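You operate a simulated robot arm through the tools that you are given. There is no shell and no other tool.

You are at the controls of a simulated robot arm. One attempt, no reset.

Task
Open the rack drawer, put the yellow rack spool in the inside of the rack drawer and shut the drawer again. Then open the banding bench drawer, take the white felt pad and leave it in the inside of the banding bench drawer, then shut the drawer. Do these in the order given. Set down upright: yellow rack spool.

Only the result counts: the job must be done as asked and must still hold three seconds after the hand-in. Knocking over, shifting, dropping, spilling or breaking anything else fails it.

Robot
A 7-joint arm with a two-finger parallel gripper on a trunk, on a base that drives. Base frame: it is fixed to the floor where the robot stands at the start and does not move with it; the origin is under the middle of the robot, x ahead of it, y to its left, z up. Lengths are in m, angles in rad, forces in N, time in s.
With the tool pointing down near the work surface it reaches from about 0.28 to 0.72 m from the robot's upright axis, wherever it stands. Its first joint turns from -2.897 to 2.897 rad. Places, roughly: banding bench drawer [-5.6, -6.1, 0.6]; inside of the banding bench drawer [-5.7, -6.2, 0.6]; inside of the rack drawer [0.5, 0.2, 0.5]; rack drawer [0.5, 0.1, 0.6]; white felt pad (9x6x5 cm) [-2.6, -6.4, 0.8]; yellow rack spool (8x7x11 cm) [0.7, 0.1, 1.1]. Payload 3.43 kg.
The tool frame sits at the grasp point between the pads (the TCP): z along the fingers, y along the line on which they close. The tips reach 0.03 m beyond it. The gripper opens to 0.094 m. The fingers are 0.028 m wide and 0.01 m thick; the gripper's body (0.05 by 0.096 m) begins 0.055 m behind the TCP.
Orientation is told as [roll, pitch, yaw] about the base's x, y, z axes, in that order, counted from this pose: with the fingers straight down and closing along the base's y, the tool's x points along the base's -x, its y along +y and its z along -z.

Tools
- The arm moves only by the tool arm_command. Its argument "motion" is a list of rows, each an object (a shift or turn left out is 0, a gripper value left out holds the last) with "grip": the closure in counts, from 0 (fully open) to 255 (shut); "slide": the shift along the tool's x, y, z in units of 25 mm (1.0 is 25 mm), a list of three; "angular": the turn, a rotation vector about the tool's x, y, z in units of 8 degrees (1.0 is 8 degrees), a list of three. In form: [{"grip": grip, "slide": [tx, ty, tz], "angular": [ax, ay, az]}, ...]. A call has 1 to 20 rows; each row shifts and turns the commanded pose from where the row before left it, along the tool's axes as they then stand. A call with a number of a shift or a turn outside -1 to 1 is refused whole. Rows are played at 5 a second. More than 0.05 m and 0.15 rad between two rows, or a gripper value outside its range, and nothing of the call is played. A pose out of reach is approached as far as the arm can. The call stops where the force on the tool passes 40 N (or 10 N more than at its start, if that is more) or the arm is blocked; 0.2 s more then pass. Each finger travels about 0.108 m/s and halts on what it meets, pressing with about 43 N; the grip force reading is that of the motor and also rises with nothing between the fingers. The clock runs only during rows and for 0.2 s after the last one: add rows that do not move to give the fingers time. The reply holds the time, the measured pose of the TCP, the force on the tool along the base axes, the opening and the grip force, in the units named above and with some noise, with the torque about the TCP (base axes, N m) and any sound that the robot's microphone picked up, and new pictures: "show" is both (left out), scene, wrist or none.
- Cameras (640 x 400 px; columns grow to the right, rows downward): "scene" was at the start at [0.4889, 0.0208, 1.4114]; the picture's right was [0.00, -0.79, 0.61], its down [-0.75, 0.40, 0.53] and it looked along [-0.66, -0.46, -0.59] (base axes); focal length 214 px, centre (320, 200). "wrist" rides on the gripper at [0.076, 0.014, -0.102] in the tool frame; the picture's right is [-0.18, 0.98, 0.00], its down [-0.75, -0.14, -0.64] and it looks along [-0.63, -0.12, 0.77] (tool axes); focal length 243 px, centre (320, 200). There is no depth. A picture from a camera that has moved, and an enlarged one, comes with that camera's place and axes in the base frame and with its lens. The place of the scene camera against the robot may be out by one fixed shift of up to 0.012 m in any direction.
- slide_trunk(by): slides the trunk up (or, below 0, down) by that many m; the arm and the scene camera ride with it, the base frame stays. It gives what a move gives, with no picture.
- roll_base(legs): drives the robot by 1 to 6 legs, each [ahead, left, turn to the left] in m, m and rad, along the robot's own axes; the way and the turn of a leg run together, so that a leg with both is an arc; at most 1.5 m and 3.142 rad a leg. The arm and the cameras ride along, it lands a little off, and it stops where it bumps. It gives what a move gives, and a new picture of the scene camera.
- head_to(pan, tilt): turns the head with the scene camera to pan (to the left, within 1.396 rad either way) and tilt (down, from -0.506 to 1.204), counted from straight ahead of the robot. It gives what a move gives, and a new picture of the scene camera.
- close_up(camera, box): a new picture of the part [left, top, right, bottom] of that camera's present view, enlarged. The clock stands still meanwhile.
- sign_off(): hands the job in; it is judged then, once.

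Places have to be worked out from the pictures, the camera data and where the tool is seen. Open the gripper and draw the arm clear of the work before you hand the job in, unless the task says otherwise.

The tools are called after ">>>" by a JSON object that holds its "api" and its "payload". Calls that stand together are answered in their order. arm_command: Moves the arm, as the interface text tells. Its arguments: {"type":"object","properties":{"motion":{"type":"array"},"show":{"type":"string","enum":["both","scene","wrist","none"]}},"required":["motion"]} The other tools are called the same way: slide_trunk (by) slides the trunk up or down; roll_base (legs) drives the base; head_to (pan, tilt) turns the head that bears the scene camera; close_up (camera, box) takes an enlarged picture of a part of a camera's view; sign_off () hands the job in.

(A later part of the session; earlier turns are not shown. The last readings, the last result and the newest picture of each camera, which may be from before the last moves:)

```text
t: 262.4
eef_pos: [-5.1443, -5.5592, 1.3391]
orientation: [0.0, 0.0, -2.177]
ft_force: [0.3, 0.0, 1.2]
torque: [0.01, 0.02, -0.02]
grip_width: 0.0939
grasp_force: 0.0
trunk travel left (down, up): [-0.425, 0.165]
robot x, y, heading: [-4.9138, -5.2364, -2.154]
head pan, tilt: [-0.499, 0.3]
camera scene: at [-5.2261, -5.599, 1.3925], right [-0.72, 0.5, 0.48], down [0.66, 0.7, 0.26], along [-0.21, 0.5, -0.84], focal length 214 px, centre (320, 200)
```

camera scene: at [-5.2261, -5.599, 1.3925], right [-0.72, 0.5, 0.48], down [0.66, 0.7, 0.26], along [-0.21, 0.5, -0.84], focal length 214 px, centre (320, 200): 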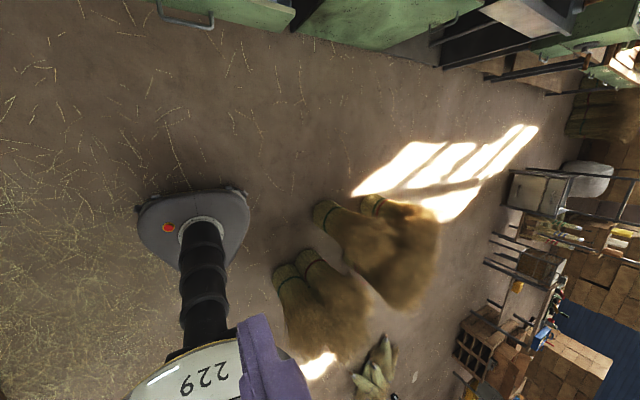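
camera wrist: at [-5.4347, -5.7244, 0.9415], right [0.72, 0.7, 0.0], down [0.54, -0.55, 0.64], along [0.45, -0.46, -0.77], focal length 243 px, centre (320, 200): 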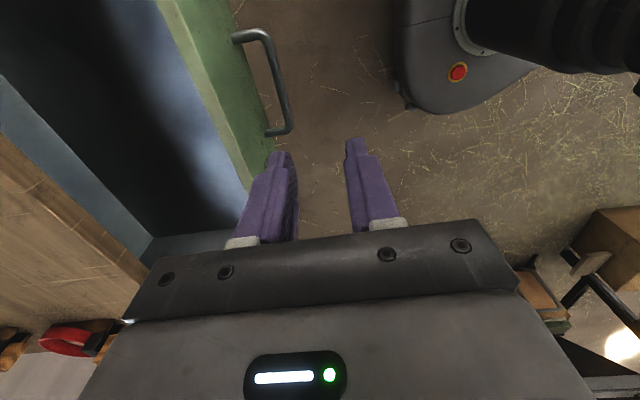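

The route back is clear. I'll retrace it through the gap to about (-2.6, -4.66).

>>> {"api": "roll_base", "payload": {"legs": [[-0.951, 0.468, 0], [0, 0, -0.985], [-0.7, -0.02, 0]]}}

>>> {"api": "head_to", "payload": {"pan": 0.0, "tilt": -0.2}}

```text
t: 273.8
eef_pos: [-3.6974, -4.6496, 1.339]
orientation: [0.001, 0.001, -3.141]
ft_force: [0.2, -0.4, 0.0]
torque: [0.04, 0.01, 0.03]
grip_width: 0.0938
grasp_force: 0.1
trunk travel left (down, up): [-0.425, 0.165]
robot x, y, heading: [-3.3014, -4.6566, -3.121]
head pan, tilt: [-0.499, 0.3]
camera scene: at [-3.7782, -4.6005, 1.3923], right [0.0, 0.88, 0.48], down [0.96, -0.14, 0.26], along [0.3, 0.46, -0.84], focal length 214 px, centre (320, 200)
```

scene: 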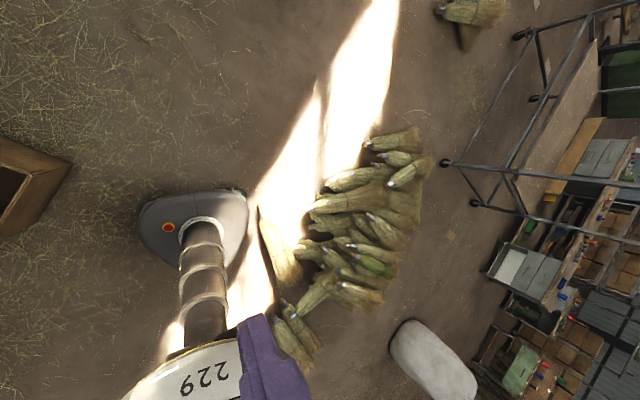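

```text
t: 274.7
eef_pos: [-3.6984, -4.648, 1.3388]
orientation: [0.0, 0.002, -3.142]
ft_force: [0.1, -0.1, 0.2]
torque: [0.01, 0.02, 0.02]
grip_width: 0.094
grasp_force: 0.0
trunk travel left (down, up): [-0.425, 0.165]
robot x, y, heading: [-3.2989, -4.658, -3.121]
head pan, tilt: [0.0, -0.201]
camera scene: at [-3.8238, -4.6452, 1.3907], right [0.0, 1.0, 0.0], down [0.98, 0.0, -0.2], along [-0.2, 0.0, -0.98], focal length 214 px, centre (320, 200)
```

scene: 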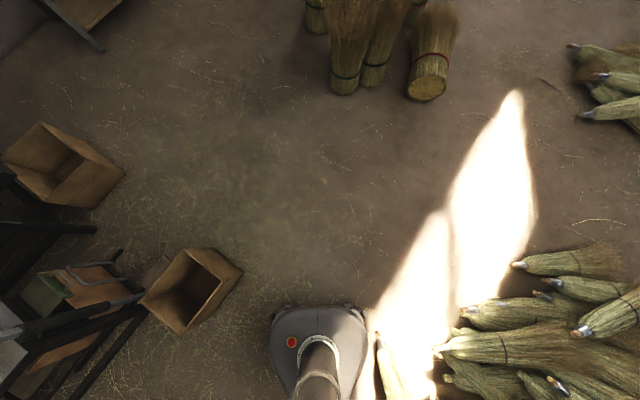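

The sheaf tip is only about 10 cm from the base, so I'll bear slightly left while reversing, then swing round to the spot before the pad's cabinet.

>>> {"api": "roll_base", "payload": {"legs": [[-0.699, 0.064, 0], [-0.596, 0.8375, 0], [0, 0, 0.931]]}}

```text
t: 285.8
eef_pos: [-2.2195, -5.8266, 1.3402]
orientation: [0.002, 0.003, -2.186]
ft_force: [-0.4, 0.5, 0.2]
torque: [0.0, 0.01, 0.01]
grip_width: 0.094
grasp_force: 0.1
trunk travel left (down, up): [-0.425, 0.165]
robot x, y, heading: [-1.9823, -5.5018, -2.162]
head pan, tilt: [0.0, -0.201]
camera scene: at [-2.2903, -5.9269, 1.3907], right [-0.82, 0.58, 0.0], down [0.56, 0.8, -0.2], along [-0.11, -0.16, -0.98], focal length 214 px, centre (320, 200)
```

scene: 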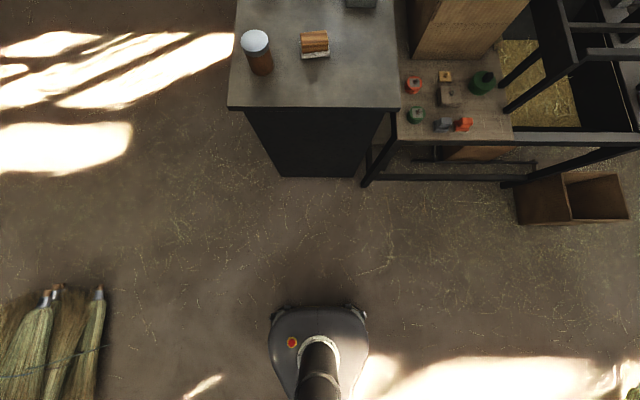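

I'm in line with the cabinet again. I'll roll 0.53 m ahead and turn the tool for the pad.

>>> {"api": "roll_base", "payload": {"legs": [[0.53, 0, 0]]}}

>>> {"api": "arm_command", "payload": {"motion": [{"angular": [0, 0, 1]}, {"angular": [0, 0, 1]}, {"angular": [0, 0, 1]}, {"angular": [0, 0, 1]}, {"angular": [0, 0, 1]}, {"angular": [0, 0, 1]}, {"angular": [0, 0, 1]}, {"angular": [0, 0, 1]}, {"angular": [0, 0, 1]}, {"angular": [0, 0, 1]}, {"angular": [0, 0, 0.18]}, {"slide": [0, 0, 0]}], "show": "none"}}

```text
t: 288.8
eef_pos: [-2.5137, -6.2646, 1.3387]
orientation: [-0.001, 0.003, -2.184]
ft_force: [0.9, -0.5, -0.4]
torque: [0.01, 0.0, -0.02]
grip_width: 0.0939
grasp_force: 0.1
trunk travel left (down, up): [-0.425, 0.165]
robot x, y, heading: [-2.2735, -5.942, -2.158]
head pan, tilt: [0.0, -0.201]
camera scene: at [-2.5846, -6.3654, 1.3904], right [-0.82, 0.58, 0.0], down [0.56, 0.8, -0.2], along [-0.11, -0.16, -0.98], focal length 214 px, centre (320, 200)
```

scene: 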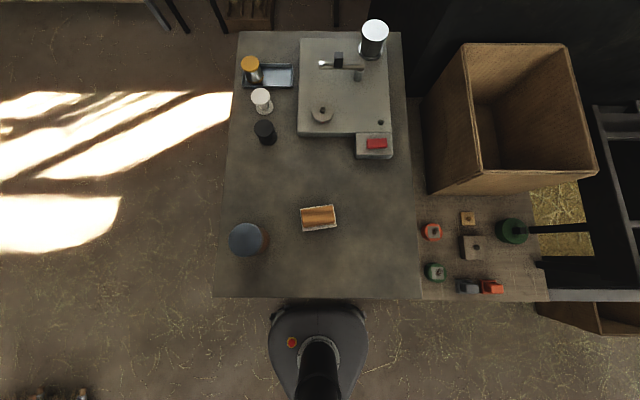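

```text
t: 291.4
eef_pos: [-2.5125, -6.2639, 1.339]
orientation: [-0.001, 0.0, 2.675]
ft_force: [0.3, -0.6, 0.1]
torque: [0.02, 0.05, 0.02]
grip_width: 0.0938
grasp_force: 0.1
trunk travel left (down, up): [-0.425, 0.165]
robot x, y, heading: [-2.2794, -5.9418, -2.163]
head pan, tilt: [0.0, -0.201]
```

Tool orientation matches the pad. I'll move over it as before, lower the trunk 0.2 m and descend to z≈0.91 to check alignment.

>>> {"api": "arm_command", "payload": {"motion": [{"slide": [-0.141, 0.96, 0]}, {"slide": [-0.141, 0.96, 0]}, {"slide": [-0.141, 0.96, 0]}, {"slide": [-0.141, 0.96, 0]}, {"slide": [-0.141, 0.96, 0]}, {"slide": [-0.141, 0.96, 0]}, {"slide": [-0.141, 0.96, 0]}, {"slide": [-0.141, 0.96, 0]}, {"slide": [0, 0, 0]}], "show": "none"}}

>>> {"api": "slide_trunk", "payload": {"by": -0.2}}

>>> {"api": "head_to", "payload": {"pan": 0.0, "tilt": 0.5}}

>>> {"api": "arm_command", "payload": {"motion": [{"slide": [0, 0, 1]}, {"slide": [0, 0, 1]}, {"slide": [0, 0, 1]}, {"slide": [0, 0, 1]}, {"slide": [0, 0, 1]}, {"slide": [0, 0, 1]}, {"slide": [0, 0, 1]}, {"slide": [0, 0, 1]}, {"slide": [0, 0, 0.9]}, {"slide": [0, 0, 0]}, {"slide": [0, 0, 0]}]}}

```text
t: 293.4
eef_pos: [-2.6258, -6.423, 1.3403]
orientation: [-0.001, 0.0, 2.677]
ft_force: [-0.4, 0.7, -0.5]
torque: [-0.05, -0.01, -0.02]
grip_width: 0.0939
grasp_force: 0.1
trunk travel left (down, up): [-0.425, 0.165]
robot x, y, heading: [-2.2761, -5.9411, -2.16]
head pan, tilt: [0.0, -0.201]
```

```text
t: 295.6
eef_pos: [-2.6256, -6.4222, 1.1403]
orientation: [-0.002, 0.0, 2.677]
ft_force: [-0.1, 0.7, -0.2]
torque: [-0.03, -0.02, 0.02]
grip_width: 0.0942
grasp_force: 0.1
trunk travel left (down, up): [-0.225, 0.365]
robot x, y, heading: [-2.2762, -5.9392, -2.16]
head pan, tilt: [0.0, -0.201]
```

```text
t: 296.7
eef_pos: [-2.6249, -6.4249, 1.1398]
orientation: [-0.003, 0.0, 2.677]
ft_force: [0.7, 0.4, 0.4]
torque: [0.01, 0.01, -0.02]
grip_width: 0.0938
grasp_force: 0.1
trunk travel left (down, up): [-0.225, 0.365]
robot x, y, heading: [-2.2832, -5.9418, -2.161]
head pan, tilt: [0.0, 0.499]
camera scene: at [-2.6804, -6.3913, 1.1841], right [0.45, 0.89, 0.0], down [0.79, -0.39, 0.48], along [0.43, -0.21, -0.88], focal length 214 px, centre (320, 200)
```

scene: 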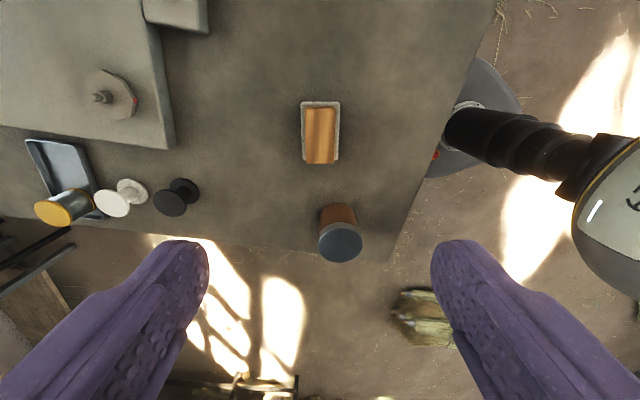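

```text
t: 299.1
eef_pos: [-2.6265, -6.4221, 0.9172]
orientation: [-0.004, 0.001, 2.677]
ft_force: [-0.1, 0.3, -0.1]
torque: [0.04, -0.01, -0.01]
grip_width: 0.0941
grasp_force: 0.1
trunk travel left (down, up): [-0.225, 0.365]
robot x, y, heading: [-2.2808, -5.9397, -2.161]
head pan, tilt: [0.0, 0.499]
camera scene: at [-2.6808, -6.3907, 0.9607], right [0.45, 0.89, 0.0], down [0.79, -0.39, 0.48], along [0.43, -0.21, -0.88], focal length 214 px, centre (320, 200)
camera wrist: at [-2.5658, -6.4689, 1.019], right [-0.6, -0.8, 0.0], down [-0.61, 0.46, 0.64], along [-0.51, 0.39, -0.77], focal length 243 px, centre (320, 200)
```

scene: 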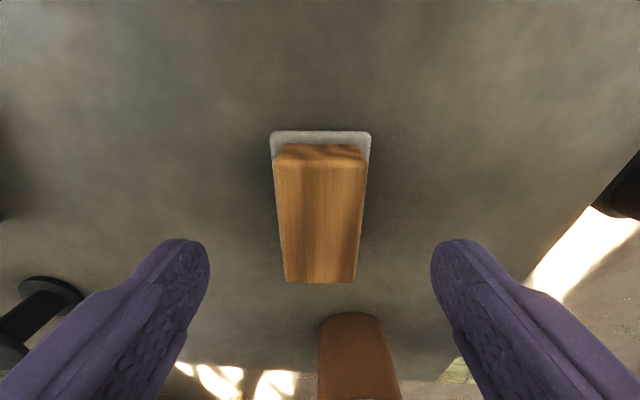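
wrist: 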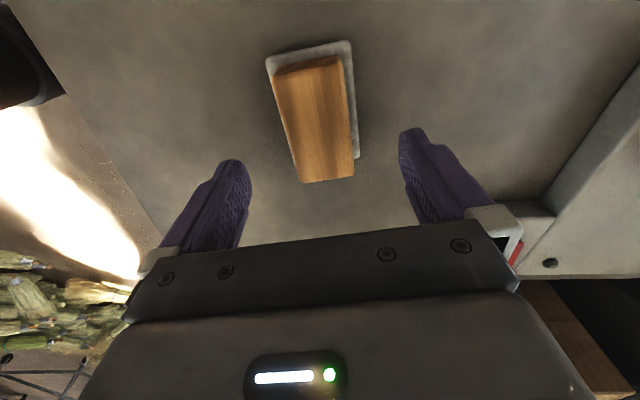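

Alignment is the same as before. I'll descend 6.3 cm to the earlier grasp height and close.

>>> {"api": "arm_command", "payload": {"motion": [{"slide": [0, 0, 0.8]}, {"slide": [0, 0, 0.8]}, {"slide": [0, 0, 0.6]}, {"slide": [0, 0, 0.32]}, {"slide": [0, 0, 0]}, {"grip": 255}, {"grip": 255}, {"grip": 255}, {"grip": 255}], "show": "none"}}

>>> {"api": "arm_command", "payload": {"motion": [{"slide": [0, 0, -0.2]}, {"slide": [0, 0, -0.4]}, {"slide": [0, 0, -0.8]}, {"slide": [0, 0, -1]}, {"slide": [0, 0, -1]}, {"slide": [0, 0, 0]}]}}

```text
t: 301.1
eef_pos: [-2.624, -6.4225, 0.8545]
orientation: [-0.002, 0.0, 2.678]
ft_force: [1.1, -0.2, -0.3]
torque: [-0.01, -0.01, 0.02]
grip_width: 0.059
grasp_force: 43.1
trunk travel left (down, up): [-0.225, 0.365]
robot x, y, heading: [-2.2777, -5.9433, -2.16]
head pan, tilt: [0.0, 0.499]
```

```text
t: 302.5
eef_pos: [-2.6246, -6.4246, 0.9402]
orientation: [-0.002, -0.001, 2.677]
ft_force: [-0.2, -0.2, -0.7]
torque: [0.0, 0.0, -0.02]
grip_width: 0.059
grasp_force: 43.0
trunk travel left (down, up): [-0.225, 0.365]
robot x, y, heading: [-2.2779, -5.9417, -2.164]
head pan, tilt: [0.0, 0.499]
camera scene: at [-2.6799, -6.392, 0.9838], right [0.45, 0.89, 0.0], down [0.79, -0.39, 0.48], along [0.43, -0.21, -0.88], focal length 214 px, centre (320, 200)
camera wrist: at [-2.565, -6.4704, 1.0421], right [-0.6, -0.8, 0.0], down [-0.61, 0.46, 0.64], along [-0.51, 0.39, -0.77], focal length 243 px, centre (320, 200)
```

scene: 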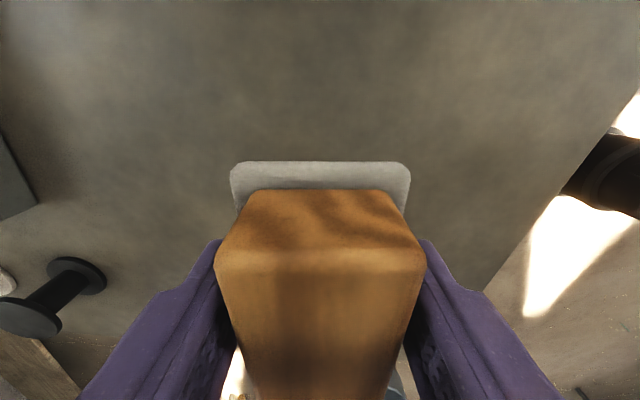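
wrist: 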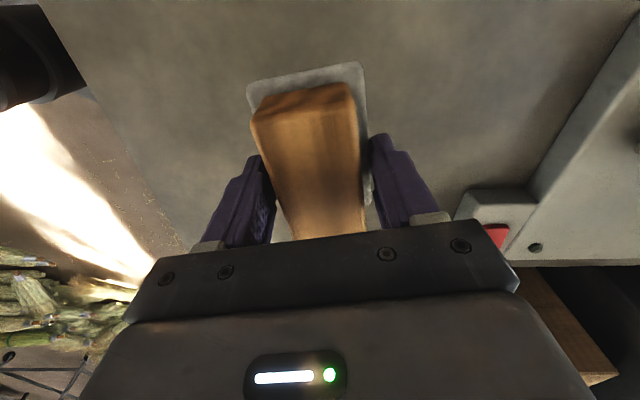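

The pad is held firmly (5.9 cm) and lifted clear. I'll raise it to travel height and pull the arm in.

>>> {"api": "slide_trunk", "payload": {"by": 0.2}}

>>> {"api": "arm_command", "payload": {"motion": [{"slide": [0, 0, -1]}, {"slide": [0, 0, -1]}, {"slide": [0, -0.9, -1]}, {"slide": [0, -0.9, -1]}, {"slide": [0, -0.9, -1]}, {"slide": [0, -0.9, -1]}, {"slide": [0, -0.9, -1]}, {"slide": [0, -0.9, -1]}, {"slide": [0, -0.9, 0]}, {"slide": [0, 0, 0]}], "show": "none"}}

>>> {"api": "roll_base", "payload": {"legs": [[-0.53, 0, 0], [0, 0, -0.975]]}}

```text
t: 304.6
eef_pos: [-2.6244, -6.4231, 1.1396]
orientation: [-0.002, -0.001, 2.676]
ft_force: [0.1, 0.3, -1.7]
torque: [0.0, 0.04, 0.02]
grip_width: 0.0589
grasp_force: 42.3
trunk travel left (down, up): [-0.425, 0.165]
robot x, y, heading: [-2.2812, -5.938, -2.165]
head pan, tilt: [0.0, 0.499]
```

```text
t: 306.9
eef_pos: [-2.5546, -6.283, 1.3397]
orientation: [-0.002, 0.001, 2.678]
ft_force: [-0.6, -0.3, -1.1]
torque: [0.02, 0.02, -0.01]
grip_width: 0.0592
grasp_force: 42.8
trunk travel left (down, up): [-0.425, 0.165]
robot x, y, heading: [-2.2785, -5.9414, -2.165]
head pan, tilt: [0.0, 0.499]
```

```text
t: 312.4
eef_pos: [-2.4122, -5.4582, 1.3414]
orientation: [-0.003, 0.0, 1.704]
ft_force: [0.1, 0.1, -1.7]
torque: [0.01, 0.01, -0.02]
grip_width: 0.0588
grasp_force: 42.2
trunk travel left (down, up): [-0.425, 0.165]
robot x, y, heading: [-1.9721, -5.4944, -3.132]
head pan, tilt: [0.0, 0.499]
camera scene: at [-2.4188, -5.3909, 1.3842], right [0.99, 0.13, 0.0], down [0.12, -0.87, 0.48], along [0.06, -0.47, -0.88], focal length 214 px, centre (320, 200)
```

scene: 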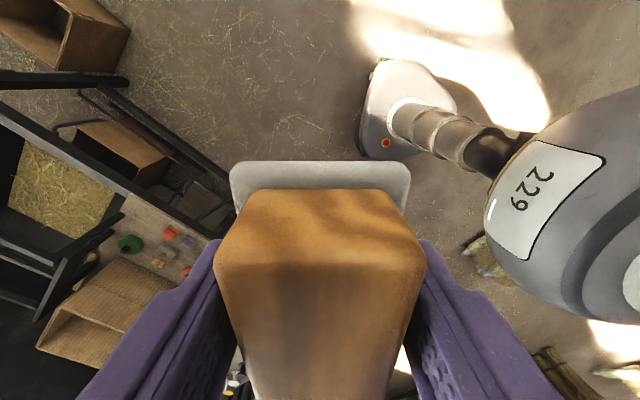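

Pad still held. Next the same lane west, midway between box and sheaves.

>>> {"api": "roll_base", "payload": {"legs": [[0.62, -0.79, 0], [0.7, 0.0, 0]]}}

```text
t: 321.1
eef_pos: [-3.7437, -4.665, 1.34]
orientation: [-0.001, -0.001, 1.695]
ft_force: [0.6, 0.0, -1.2]
torque: [-0.02, 0.01, 0.0]
grip_width: 0.0588
grasp_force: 42.7
trunk travel left (down, up): [-0.425, 0.165]
robot x, y, heading: [-3.3015, -4.7046, 3.135]
head pan, tilt: [0.0, 0.499]
camera scene: at [-3.7494, -4.5978, 1.384], right [0.99, 0.13, 0.0], down [0.11, -0.87, 0.48], along [0.06, -0.47, -0.88], focal length 214 px, centre (320, 200)
```

scene: 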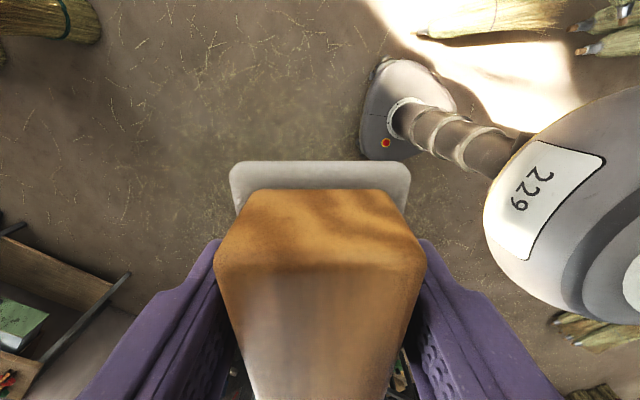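

In the middle of the gap. I'll continue to x≈-4.0, turn, and drive in front of the bench.

>>> {"api": "roll_base", "payload": {"legs": [[0.7, 0.02, 0], [0, 0, 0.988], [0.937, -0.473, 0]]}}

>>> {"api": "head_to", "payload": {"pan": -0.6, "tilt": 0.0}}

```text
t: 332.5
eef_pos: [-5.1788, -5.6065, 1.3408]
orientation: [-0.002, 0.0, 2.702]
ft_force: [0.4, 0.1, -0.2]
torque: [0.01, 0.0, 0.01]
grip_width: 0.0591
grasp_force: 43.2
trunk travel left (down, up): [-0.425, 0.165]
robot x, y, heading: [-4.9088, -5.255, -2.141]
head pan, tilt: [0.0, 0.499]
camera scene: at [-5.235, -5.5753, 1.3841], right [0.42, 0.91, 0.0], down [0.79, -0.37, 0.48], along [0.43, -0.2, -0.88], focal length 214 px, centre (320, 200)
```

scene: 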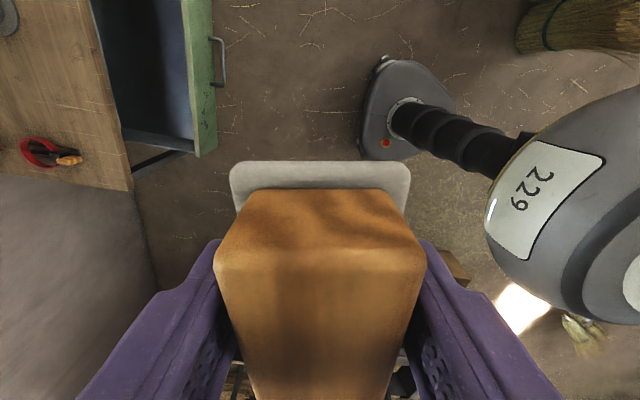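

```text
t: 333.5
eef_pos: [-5.179, -5.6062, 1.3402]
orientation: [0.0, -0.001, 2.704]
ft_force: [-0.3, -0.3, 0.0]
torque: [0.0, 0.01, -0.03]
grip_width: 0.0591
grasp_force: 42.9
trunk travel left (down, up): [-0.425, 0.165]
robot x, y, heading: [-4.9092, -5.2568, -2.138]
head pan, tilt: [-0.6, 0.0]
camera scene: at [-5.2548, -5.5096, 1.4009], right [0.35, 0.75, 0.56], down [0.91, -0.42, 0.0], along [0.24, 0.51, -0.83], focal length 214 px, centre (320, 200)
```

scene: 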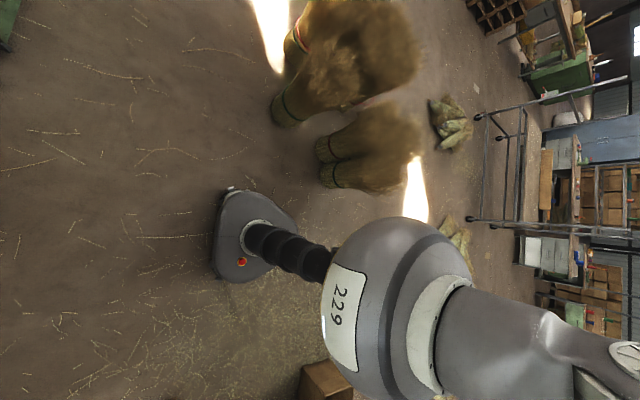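

The bench drawer is still open. I'll move to the working spot in front of it, squared to the bench, and look down into the drawer.

>>> {"api": "roll_base", "payload": {"legs": [[0.322, -0.087, 0], [0, 0, -0.045]]}}

>>> {"api": "head_to", "payload": {"pan": 0.3, "tilt": 0.2}}

```text
t: 336.1
eef_pos: [-5.4416, -5.8203, 1.3402]
orientation: [-0.001, 0.0, 2.659]
ft_force: [-0.6, -0.4, -0.9]
torque: [-0.02, -0.02, -0.01]
grip_width: 0.059
grasp_force: 43.2
trunk travel left (down, up): [-0.425, 0.165]
robot x, y, heading: [-5.1598, -5.4822, -2.185]
head pan, tilt: [-0.6, 0.0]
camera scene: at [-5.5125, -5.7209, 1.4009], right [0.38, 0.73, 0.57], down [0.89, -0.46, 0.0], along [0.26, 0.5, -0.82], focal length 214 px, centre (320, 200)
```

scene: 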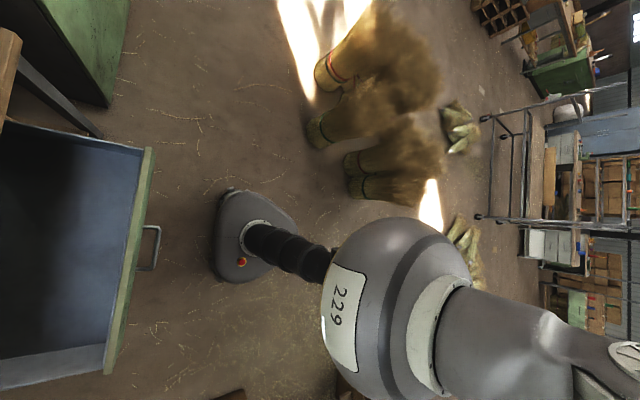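

```text
t: 337.3
eef_pos: [-5.4395, -5.8209, 1.3397]
orientation: [-0.002, 0.0, 2.661]
ft_force: [0.4, -0.4, -0.9]
torque: [-0.01, 0.03, 0.01]
grip_width: 0.059
grasp_force: 43.2
trunk travel left (down, up): [-0.425, 0.165]
robot x, y, heading: [-5.16, -5.4815, -2.178]
head pan, tilt: [0.3, 0.201]
camera scene: at [-5.532, -5.7989, 1.3862], right [0.44, 0.85, -0.29], down [0.9, -0.4, 0.19], along [0.04, -0.35, -0.94], focal length 214 px, centre (320, 200)
```

scene: 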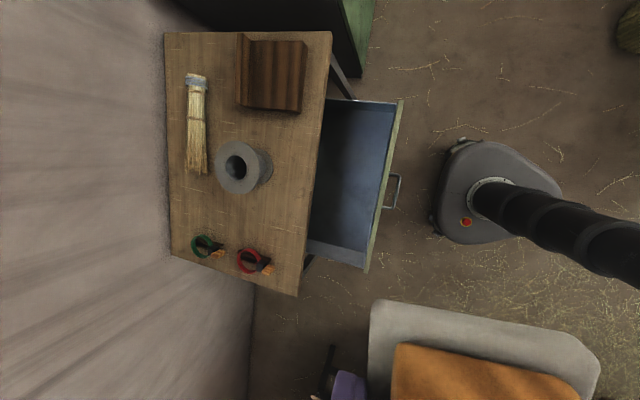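

The drawer's open bay runs from n≈7.94 (front panel) to 8.14 (tabletop edge), centred on e≈1.07. I'll bring the pad over its centre, squared to the drawer, and lower the trunk 0.3 m.

>>> {"api": "arm_command", "payload": {"motion": [{"angular": [0, 0, 0.945]}, {"slide": [0.18, 0.99, 0]}, {"slide": [0.18, 0.99, 0]}, {"slide": [0.18, 0.99, 0]}, {"slide": [0.18, 0.99, 0]}, {"slide": [0.18, 0.99, 0]}, {"slide": [0.18, 0.99, 0]}, {"slide": [0, 0, 0]}], "show": "none"}}

>>> {"api": "slide_trunk", "payload": {"by": -0.3}}

>>> {"api": "head_to", "payload": {"pan": 0.0, "tilt": 0.4}}

>>> {"api": "close_up", "payload": {"camera": "wrist", "box": [0, 0, 640, 400]}}

```text
t: 339.1
eef_pos: [-5.5039, -5.9571, 1.3403]
orientation: [0.002, 0.001, 2.528]
ft_force: [0.0, -0.2, -0.1]
torque: [0.0, 0.03, -0.01]
grip_width: 0.0594
grasp_force: 43.2
trunk travel left (down, up): [-0.425, 0.165]
robot x, y, heading: [-5.156, -5.4872, -2.183]
head pan, tilt: [0.3, 0.201]
```

```text
t: 342.1
eef_pos: [-5.5066, -5.9577, 1.0412]
orientation: [0.001, 0.0, 2.528]
ft_force: [0.2, -0.6, 0.2]
torque: [0.01, -0.01, 0.02]
grip_width: 0.059
grasp_force: 43.0
trunk travel left (down, up): [-0.125, 0.465]
robot x, y, heading: [-5.1573, -5.4848, -2.178]
head pan, tilt: [0.3, 0.201]
```

```text
t: 342.9
eef_pos: [-5.5052, -5.9585, 1.0406]
orientation: [0.0, -0.001, 2.528]
ft_force: [-0.2, -0.4, -0.4]
torque: [0.03, -0.03, 0.0]
grip_width: 0.0589
grasp_force: 43.0
trunk travel left (down, up): [-0.125, 0.465]
robot x, y, heading: [-5.1583, -5.4799, -2.181]
head pan, tilt: [0.0, 0.4]
camera scene: at [-5.5624, -5.9122, 1.0827], right [0.58, 0.82, 0.0], down [0.75, -0.53, 0.39], along [0.32, -0.22, -0.92], focal length 214 px, centre (320, 200)
```

scene: 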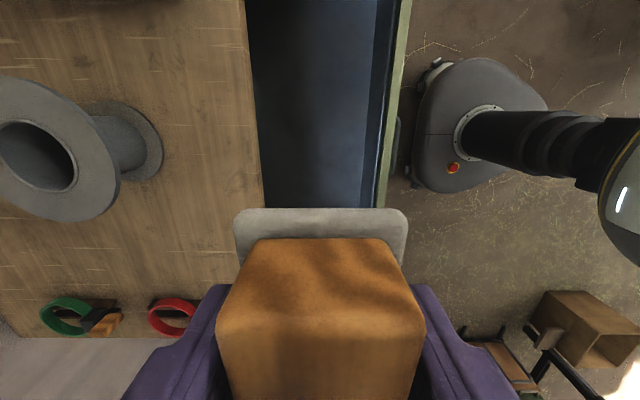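

```text
1.00 times, centred on (320, 200) of wrist (not enlarged: the box is as wide or as high as the picture)
camera zoom: at [-5.4524, -6.0125, 1.1426], right [-0.72, -0.7, 0.0], down [-0.54, 0.55, 0.64], along [-0.45, 0.46, -0.77], focal length 243 px, centre (320, 200)
```

zoom: 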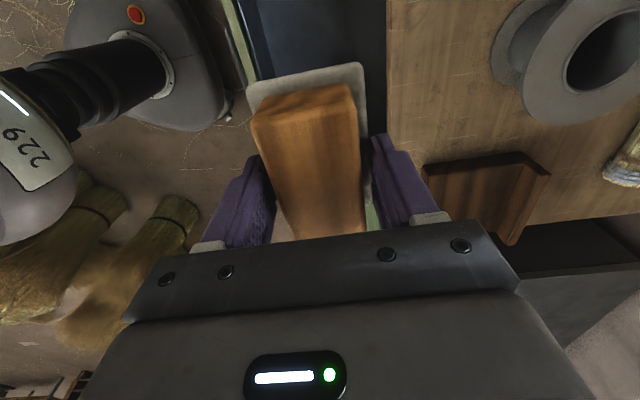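

The pad hangs centred over the open bay. I'll lower it 27 cm to just inside the drawer top.

>>> {"api": "arm_command", "payload": {"motion": [{"slide": [0, 0, 1]}, {"slide": [0, 0, 1]}, {"slide": [0, 0, 1]}, {"slide": [0, 0, 1]}, {"slide": [0, 0, 1]}, {"slide": [0, 0, 1]}, {"slide": [0, 0, 1]}, {"slide": [0, 0, 1]}, {"slide": [0, 0, 1]}, {"slide": [0, 0, 1]}, {"slide": [0, 0, 0.8]}, {"slide": [0, 0, 0]}]}}

>>> {"api": "head_to", "payload": {"pan": 0.0, "tilt": 0.8}}

```text
t: 345.5
eef_pos: [-5.5037, -5.9577, 0.7698]
orientation: [0.0, 0.0, 2.53]
ft_force: [0.5, 0.4, -1.3]
torque: [0.02, -0.04, -0.01]
grip_width: 0.0586
grasp_force: 42.6
trunk travel left (down, up): [-0.125, 0.465]
robot x, y, heading: [-5.157, -5.4857, -2.178]
head pan, tilt: [0.0, 0.4]
camera scene: at [-5.5617, -5.9124, 0.8123], right [0.58, 0.82, 0.0], down [0.75, -0.53, 0.39], along [0.32, -0.22, -0.92], focal length 214 px, centre (320, 200)
camera wrist: at [-5.4518, -6.0128, 0.8722], right [-0.72, -0.7, 0.0], down [-0.54, 0.55, 0.64], along [-0.45, 0.46, -0.77], focal length 243 px, centre (320, 200)
```

scene: 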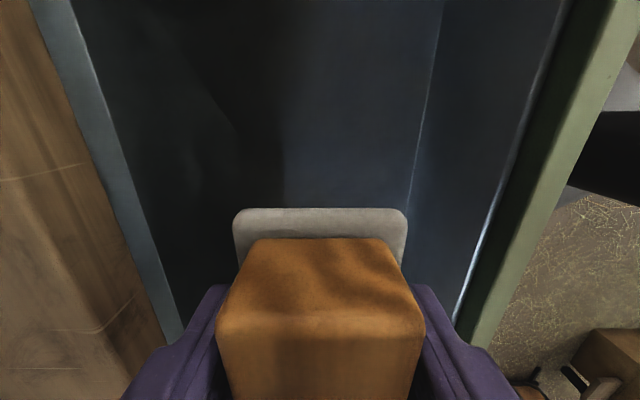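
wrist: 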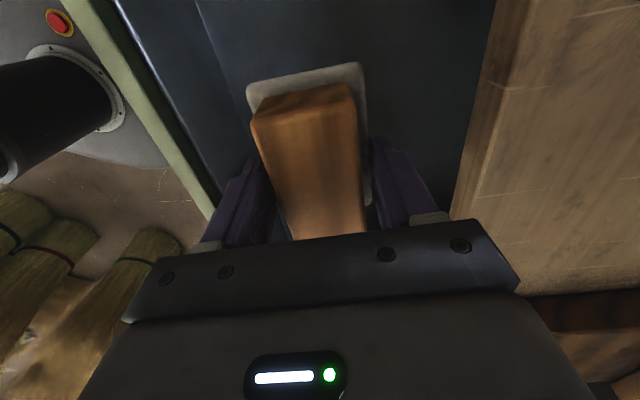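

```text
t: 346.4
eef_pos: [-5.5041, -5.9581, 0.7701]
orientation: [-0.003, 0.001, 2.529]
ft_force: [0.4, -0.8, -1.6]
torque: [-0.02, -0.02, -0.01]
grip_width: 0.059
grasp_force: 42.8
trunk travel left (down, up): [-0.125, 0.465]
robot x, y, heading: [-5.1584, -5.4834, -2.182]
head pan, tilt: [0.0, 0.799]
camera scene: at [-5.533, -5.9324, 0.8244], right [0.58, 0.82, 0.0], down [0.57, -0.4, 0.72], along [0.59, -0.41, -0.7], focal length 214 px, centre (320, 200)
```

scene: 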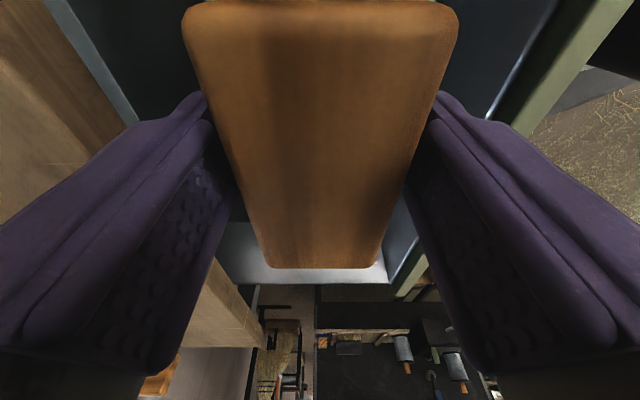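

The box interior spans n≈7.945–8.14, so the pad is centred, and the floor seems near z≈0.60. I'll lower 7 cm, then feel for contact in small steps.

>>> {"api": "arm_command", "payload": {"motion": [{"slide": [0, 0, 0.8]}, {"slide": [0, 0, 0.8]}, {"slide": [0, 0, 0.8]}, {"slide": [0, 0, 0.4]}, {"slide": [0, 0, 0]}]}}

>>> {"api": "arm_command", "payload": {"motion": [{"slide": [0, 0, 0.2]}, {"slide": [0, 0, 0.2]}, {"slide": [0, 0, 0.2]}, {"slide": [0, 0, 0]}], "show": "none"}}

```text
t: 347.6
eef_pos: [-5.5056, -5.9577, 0.6994]
orientation: [-0.002, 0.0, 2.528]
ft_force: [0.7, -0.2, -0.2]
torque: [0.0, 0.01, 0.01]
grip_width: 0.0588
grasp_force: 42.9
trunk travel left (down, up): [-0.125, 0.465]
robot x, y, heading: [-5.1612, -5.483, -2.179]
head pan, tilt: [0.0, 0.799]
camera scene: at [-5.5332, -5.9327, 0.7542], right [0.58, 0.82, 0.0], down [0.57, -0.4, 0.72], along [0.59, -0.41, -0.7], focal length 214 px, centre (320, 200)
camera wrist: at [-5.4521, -6.0129, 0.8022], right [-0.72, -0.7, 0.0], down [-0.54, 0.55, 0.64], along [-0.45, 0.46, -0.77], focal length 243 px, centre (320, 200)
```

scene: 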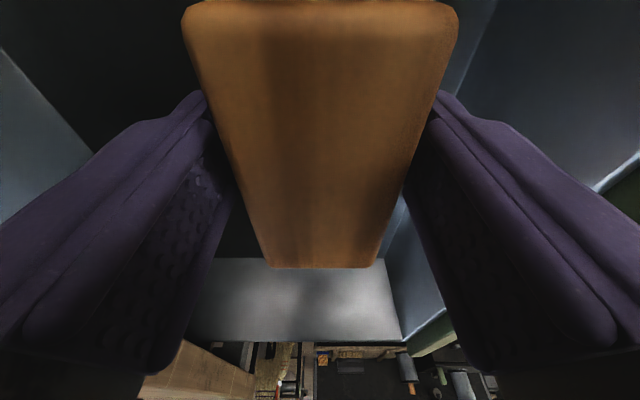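
wrist: 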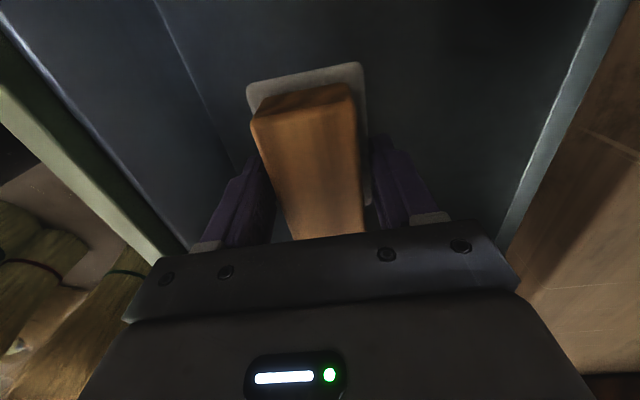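

```text
t: 348.6
eef_pos: [-5.5056, -5.957, 0.6843]
orientation: [-0.002, -0.001, 2.528]
ft_force: [0.2, -0.1, -0.6]
torque: [0.0, 0.01, 0.0]
grip_width: 0.0589
grasp_force: 43.1
trunk travel left (down, up): [-0.125, 0.465]
robot x, y, heading: [-5.1577, -5.484, -2.178]
head pan, tilt: [0.0, 0.799]
```

No contact yet at TCP z=0.684; the end wall puts the floor near z≈0.61. Continuing down in small steps.

>>> {"api": "arm_command", "payload": {"motion": [{"slide": [0, 0, 0.25]}, {"slide": [0, 0, 0.25]}, {"slide": [0, 0, 0.25]}, {"slide": [0, 0, 0]}], "show": "none"}}

>>> {"api": "arm_command", "payload": {"motion": [{"slide": [0, 0, 0.12]}, {"slide": [0, 0, 0.12]}, {"slide": [0, 0, 0]}], "show": "none"}}

>>> {"api": "arm_command", "payload": {"motion": [{"slide": [0, 0, 0.12]}, {"slide": [0, 0, 0.12]}, {"slide": [0, 0, 0]}], "show": "none"}}

```text
t: 349.6
eef_pos: [-5.5045, -5.9582, 0.6681]
orientation: [0.0, -0.001, 2.529]
ft_force: [0.8, 0.1, -1.4]
torque: [0.01, -0.01, 0.01]
grip_width: 0.0591
grasp_force: 42.7
trunk travel left (down, up): [-0.125, 0.465]
robot x, y, heading: [-5.1585, -5.4806, -2.184]
head pan, tilt: [0.0, 0.799]
```

```text
t: 350.4
eef_pos: [-5.5051, -5.9574, 0.6616]
orientation: [-0.002, 0.0, 2.528]
ft_force: [0.3, 0.0, -0.3]
torque: [-0.02, 0.01, -0.02]
grip_width: 0.0591
grasp_force: 42.8
trunk travel left (down, up): [-0.125, 0.465]
robot x, y, heading: [-5.1551, -5.4855, -2.176]
head pan, tilt: [0.0, 0.799]
```

```text
t: 351.2
eef_pos: [-5.5043, -5.9576, 0.6555]
orientation: [-0.001, -0.001, 2.528]
ft_force: [0.7, -1.1, -1.1]
torque: [0.01, -0.01, -0.02]
grip_width: 0.0591
grasp_force: 43.0
trunk travel left (down, up): [-0.125, 0.465]
robot x, y, heading: [-5.1563, -5.4822, -2.179]
head pan, tilt: [0.0, 0.799]
```

Still no contact at z=0.6555; I keep feeling downward.

>>> {"api": "arm_command", "payload": {"motion": [{"slide": [0, 0, 0.12]}, {"slide": [0, 0, 0.12]}, {"slide": [0, 0, 0]}], "show": "none"}}

>>> {"api": "arm_command", "payload": {"motion": [{"slide": [0, 0, 0.12]}, {"slide": [0, 0, 0.12]}, {"slide": [0, 0, 0]}], "show": "wrist"}}

```text
t: 352.0
eef_pos: [-5.5037, -5.9573, 0.6491]
orientation: [-0.002, 0.0, 2.531]
ft_force: [-0.5, -0.1, -0.8]
torque: [-0.03, 0.01, 0.01]
grip_width: 0.059
grasp_force: 43.5
trunk travel left (down, up): [-0.125, 0.465]
robot x, y, heading: [-5.1604, -5.4821, -2.179]
head pan, tilt: [0.0, 0.799]
```

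```text
t: 352.8
eef_pos: [-5.5041, -5.9579, 0.6439]
orientation: [-0.001, -0.001, 2.53]
ft_force: [-0.5, -0.9, -1.4]
torque: [0.02, 0.06, 0.01]
grip_width: 0.0593
grasp_force: 43.0
trunk travel left (down, up): [-0.125, 0.465]
robot x, y, heading: [-5.1589, -5.4884, -2.178]
head pan, tilt: [0.0, 0.799]
camera wrist: at [-5.4517, -6.0132, 0.7457], right [-0.72, -0.7, 0.0], down [-0.54, 0.55, 0.64], along [-0.45, 0.46, -0.77], focal length 243 px, centre (320, 200)
```

wrist: 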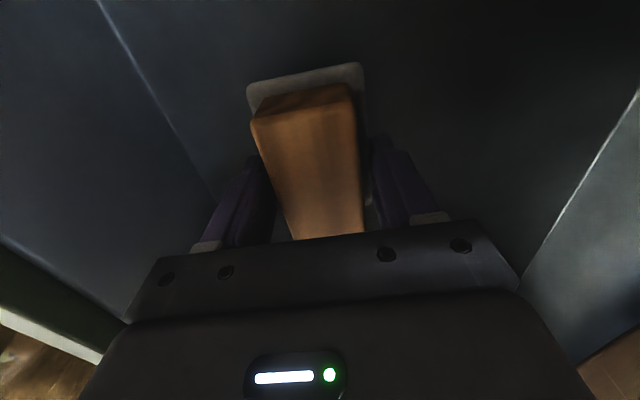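

The front floor edge now suggests the floor is nearer z≈0.58. I'll continue stepping down.

>>> {"api": "arm_command", "payload": {"motion": [{"slide": [0, 0, 0.15]}, {"slide": [0, 0, 0.15]}, {"slide": [0, 0, 0.15]}, {"slide": [0, 0, 0]}], "show": "none"}}

>>> {"api": "arm_command", "payload": {"motion": [{"slide": [0, 0, 0.1]}, {"slide": [0, 0, 0.1]}, {"slide": [0, 0, 0]}], "show": "none"}}

>>> {"api": "arm_command", "payload": {"motion": [{"slide": [0, 0, 0.1]}, {"slide": [0, 0, 0.1]}, {"slide": [0, 0, 0]}], "show": "none"}}

```text
t: 353.8
eef_pos: [-5.5043, -5.9573, 0.6311]
orientation: [-0.001, 0.001, 2.529]
ft_force: [0.4, -0.5, -0.9]
torque: [-0.02, 0.0, -0.02]
grip_width: 0.0587
grasp_force: 42.6
trunk travel left (down, up): [-0.125, 0.465]
robot x, y, heading: [-5.1619, -5.4857, -2.179]
head pan, tilt: [0.0, 0.799]
```

```text
t: 354.6
eef_pos: [-5.5042, -5.9572, 0.6262]
orientation: [-0.002, 0.0, 2.529]
ft_force: [0.4, 0.5, -0.3]
torque: [0.01, 0.01, 0.0]
grip_width: 0.0588
grasp_force: 43.5
trunk travel left (down, up): [-0.125, 0.465]
robot x, y, heading: [-5.1621, -5.4837, -2.177]
head pan, tilt: [0.0, 0.799]
```

```text
t: 355.4
eef_pos: [-5.5041, -5.9565, 0.6211]
orientation: [-0.002, 0.0, 2.528]
ft_force: [0.8, 0.1, -1.5]
torque: [-0.01, 0.01, -0.01]
grip_width: 0.0587
grasp_force: 43.1
trunk travel left (down, up): [-0.125, 0.465]
robot x, y, heading: [-5.1573, -5.4829, -2.177]
head pan, tilt: [0.0, 0.799]
```

Still free at z=0.621. More small steps down.

>>> {"api": "arm_command", "payload": {"motion": [{"slide": [0, 0, 0.1]}, {"slide": [0, 0, 0.1]}, {"slide": [0, 0, 0]}], "show": "none"}}

>>> {"api": "arm_command", "payload": {"motion": [{"slide": [0, 0, 0.1]}, {"slide": [0, 0, 0.1]}, {"slide": [0, 0, 0]}], "show": "none"}}

>>> {"api": "arm_command", "payload": {"motion": [{"slide": [0, 0, 0.1]}, {"slide": [0, 0, 0.1]}, {"slide": [0, 0, 0]}]}}

```text
t: 356.2
eef_pos: [-5.5048, -5.9562, 0.617]
orientation: [0.0, 0.001, 2.53]
ft_force: [0.4, -0.1, 5.9]
torque: [-0.09, -0.24, 0.01]
grip_width: 0.059
grasp_force: 43.4
trunk travel left (down, up): [-0.125, 0.465]
robot x, y, heading: [-5.1579, -5.4855, -2.179]
head pan, tilt: [0.0, 0.799]
```

```text
t: 357.0
eef_pos: [-5.5038, -5.9572, 0.6133]
orientation: [0.004, 0.0, 2.529]
ft_force: [-0.2, -1.9, 35.3]
torque: [-0.03, 0.01, 0.02]
grip_width: 0.0593
grasp_force: 43.5
trunk travel left (down, up): [-0.125, 0.465]
robot x, y, heading: [-5.1613, -5.4848, -2.18]
head pan, tilt: [0.0, 0.799]
```

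```text
t: 357.5
eef_pos: [-5.5062, -5.9595, 0.6129]
orientation: [0.005, 0.0, 2.529]
ft_force: [-0.7, -2.3, 23.2]
torque: [0.57, -0.49, -0.07]
grip_width: 0.0588
grasp_force: 43.0
trunk travel left (down, up): [-0.125, 0.465]
robot x, y, heading: [-5.1593, -5.4833, -2.177]
head pan, tilt: [0.0, 0.799]
stopped in row 2: the force on the tool passed its limit at 49 N (the readings are from after the stop); the commanded pose is now the measured one
camera scene: at [-5.5346, -5.9339, 0.6663], right [0.57, 0.82, -0.01], down [0.57, -0.4, 0.72], along [0.58, -0.41, -0.7], focal length 214 px, centre (320, 200)
camera wrist: at [-5.4532, -6.0137, 0.7143], right [-0.72, -0.7, 0.01], down [-0.53, 0.55, 0.64], along [-0.45, 0.46, -0.77], focal length 243 px, centre (320, 200)
```

scene: 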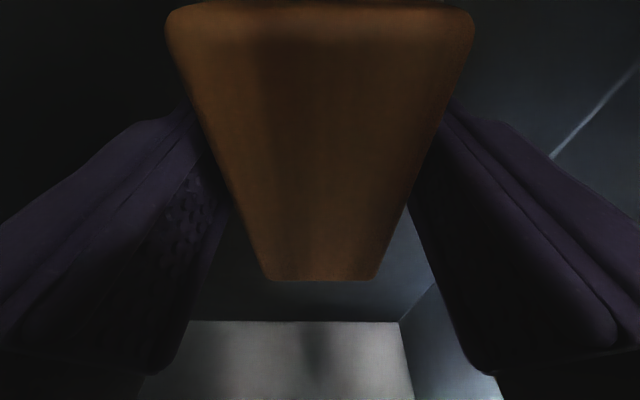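
wrist: 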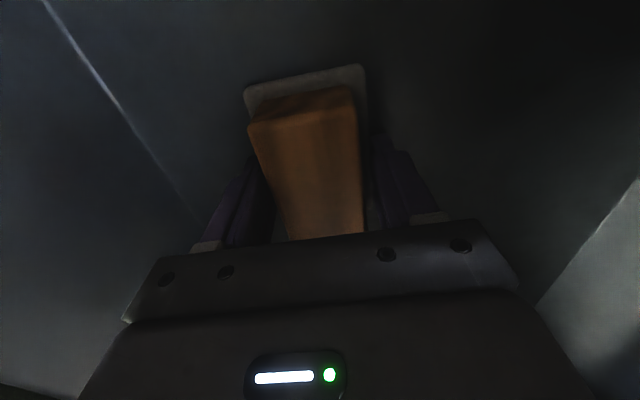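

The pad rests on the drawer floor. I'll ease up 2.5 mm, open the fingers, and rise slowly.

>>> {"api": "arm_command", "payload": {"motion": [{"slide": [0, 0, -0.1]}, {"slide": [0, 0, 0]}, {"grip": 85}, {"grip": 70}, {"grip": 40}, {"grip": 30}, {"grip": 30}, {"slide": [0, 0, -0.2]}, {"slide": [0, 0, -0.4]}, {"slide": [0, 0, -0.6]}, {"slide": [0, 0, -0.8]}, {"slide": [0, 0, -1]}, {"slide": [0, 0, -1]}, {"slide": [0, 0, -1]}, {"slide": [0, 0, -1]}, {"slide": [0, 0, 0]}]}}

```text
t: 360.9
eef_pos: [-5.5055, -5.9571, 0.7635]
orientation: [0.0, 0.0, 2.529]
ft_force: [-0.2, 1.1, 0.0]
torque: [0.0, -0.02, -0.01]
grip_width: 0.0831
grasp_force: 0.1
trunk travel left (down, up): [-0.125, 0.465]
robot x, y, heading: [-5.1585, -5.4821, -2.183]
head pan, tilt: [0.0, 0.799]
camera scene: at [-5.5342, -5.9321, 0.8174], right [0.58, 0.82, 0.0], down [0.57, -0.4, 0.72], along [0.59, -0.41, -0.7], focal length 214 px, centre (320, 200)
camera wrist: at [-5.453, -6.0122, 0.8654], right [-0.72, -0.7, 0.0], down [-0.54, 0.55, 0.64], along [-0.45, 0.46, -0.77], focal length 243 px, centre (320, 200)
```

scene: 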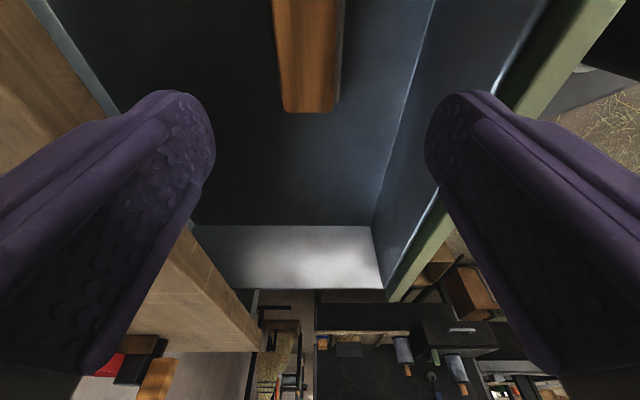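
wrist: 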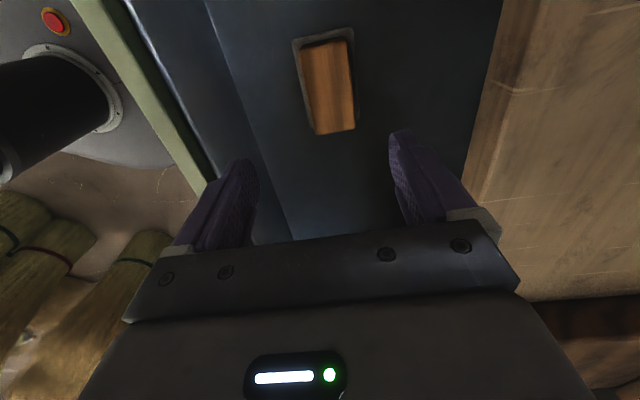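

The pad lies flat in the drawer. Now I'll rise clear, close the fingers and turn the tool, ready to push the drawer shut.

>>> {"api": "arm_command", "payload": {"motion": [{"slide": [0, 0, -1]}, {"slide": [0, 0, -1]}, {"slide": [0, 0, -1]}, {"slide": [0, 0, -1]}, {"slide": [0, 0, -1]}, {"slide": [0, 0, -1]}, {"slide": [0, 0, -1]}, {"angular": [0, 0, -1], "grip": 255}, {"angular": [0, 0, -1]}, {"angular": [0, 0, -1]}, {"angular": [0, 0, -1]}, {"angular": [0, 0, -1]}, {"angular": [0, 0, -1]}, {"angular": [0, 0, -1]}, {"angular": [0, 0, -1]}, {"angular": [0, 0, -1]}, {"angular": [0, 0, -1]}, {"angular": [0, 0, -1]}, {"angular": [0, 0, -0.25]}, {"slide": [0, 0, 0]}]}}

```text
t: 365.1
eef_pos: [-5.5047, -5.9583, 0.9365]
orientation: [0.002, 0.0, -2.183]
ft_force: [-0.6, -0.8, 0.7]
torque: [-0.01, -0.04, -0.01]
grip_width: 0.0
grasp_force: 33.0
trunk travel left (down, up): [-0.125, 0.465]
robot x, y, heading: [-5.1556, -5.48, -2.175]
head pan, tilt: [0.0, 0.799]
camera scene: at [-5.5244, -5.9861, 0.9909], right [-0.82, 0.57, 0.0], down [0.4, 0.57, 0.72], along [0.41, 0.59, -0.7], focal length 214 px, centre (320, 200)
camera wrist: at [-5.4511, -5.9037, 1.039], right [0.7, -0.72, 0.0], down [-0.55, -0.54, 0.64], along [-0.46, -0.45, -0.77], focal length 243 px, centre (320, 200)
```

scene: 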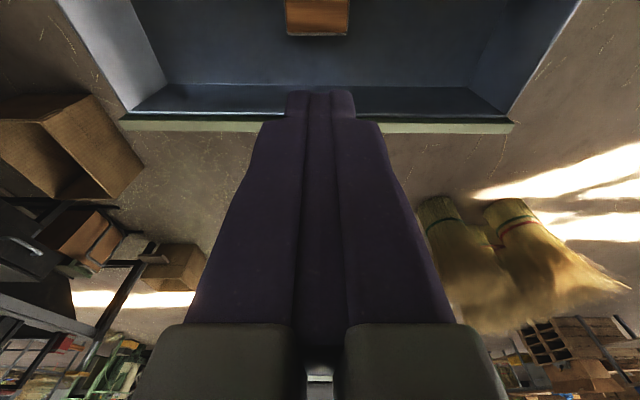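
wrist: 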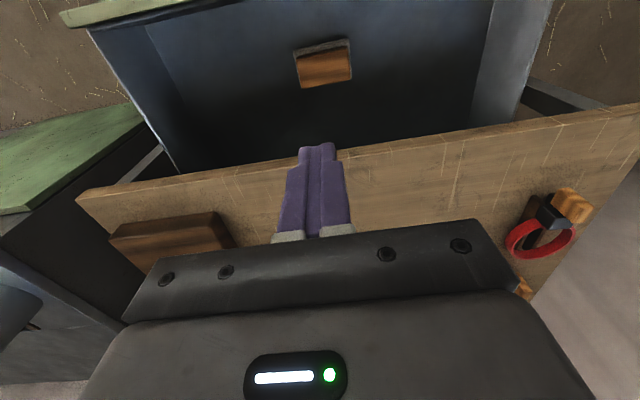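

Now I'll pull the hand back in front of the drawer, lower the trunk 0.1 m and descend to handle height.

>>> {"api": "arm_command", "payload": {"motion": [{"slide": [0.98, 0, 0]}, {"slide": [0.98, 0, 0]}, {"slide": [0.98, 0, 0]}, {"slide": [0.98, 0, 0]}, {"slide": [0.98, 0, 0]}, {"slide": [0.98, 0, 0]}, {"slide": [0.98, 0, 0]}, {"slide": [0.98, 0, 0]}, {"slide": [0.98, 0, 0]}, {"slide": [0.98, 0, 0]}, {"slide": [0, 0, 0]}], "show": "none"}}

>>> {"api": "slide_trunk", "payload": {"by": -0.1}}

>>> {"api": "arm_command", "payload": {"motion": [{"slide": [0, 0, 1]}, {"slide": [0, 0, 1]}, {"slide": [0, 0, 1]}, {"slide": [0, 0, 1]}, {"slide": [0, 0, 1]}, {"slide": [0, 0, 1]}, {"slide": [0, 0, 0]}]}}

```text
t: 367.5
eef_pos: [-5.3643, -5.756, 0.9377]
orientation: [-0.001, -0.001, -2.184]
ft_force: [0.0, -0.4, 0.1]
torque: [0.0, -0.02, 0.02]
grip_width: 0.0002
grasp_force: 33.0
trunk travel left (down, up): [-0.125, 0.465]
robot x, y, heading: [-5.1625, -5.4833, -2.181]
head pan, tilt: [0.0, 0.799]
```

```text
t: 368.8
eef_pos: [-5.3629, -5.7552, 0.8383]
orientation: [0.0, 0.0, -2.184]
ft_force: [-0.3, -0.2, 0.0]
torque: [-0.02, 0.0, -0.01]
grip_width: 0.0
grasp_force: 33.1
trunk travel left (down, up): [-0.025, 0.565]
robot x, y, heading: [-5.1593, -5.4815, -2.181]
head pan, tilt: [0.0, 0.799]
```

```text
t: 370.4
eef_pos: [-5.364, -5.7557, 0.6877]
orientation: [0.001, 0.0, -2.184]
ft_force: [0.7, 0.0, -0.5]
torque: [-0.01, -0.01, 0.02]
grip_width: 0.0002
grasp_force: 33.2
trunk travel left (down, up): [-0.025, 0.565]
robot x, y, heading: [-5.1587, -5.4823, -2.178]
head pan, tilt: [0.0, 0.799]
camera scene: at [-5.3838, -5.7835, 0.7426], right [-0.82, 0.58, 0.0], down [0.4, 0.57, 0.72], along [0.41, 0.59, -0.7], focal length 214 px, centre (320, 200)
camera wrist: at [-5.3104, -5.7012, 0.7906], right [0.7, -0.72, 0.0], down [-0.55, -0.54, 0.64], along [-0.46, -0.45, -0.77], focal length 243 px, centre (320, 200)
```

scene: 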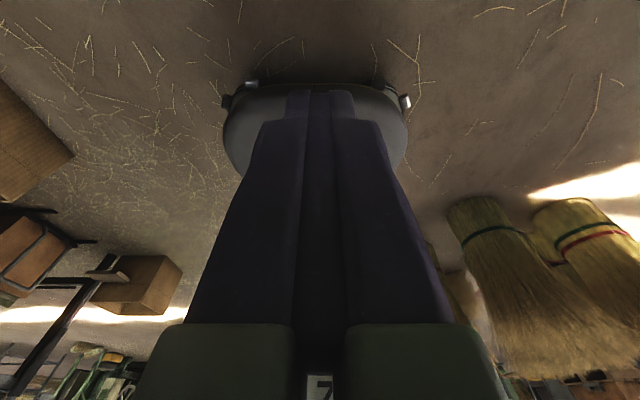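
wrist: 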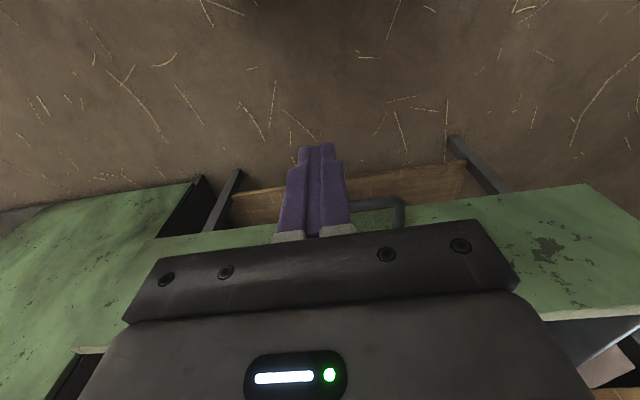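

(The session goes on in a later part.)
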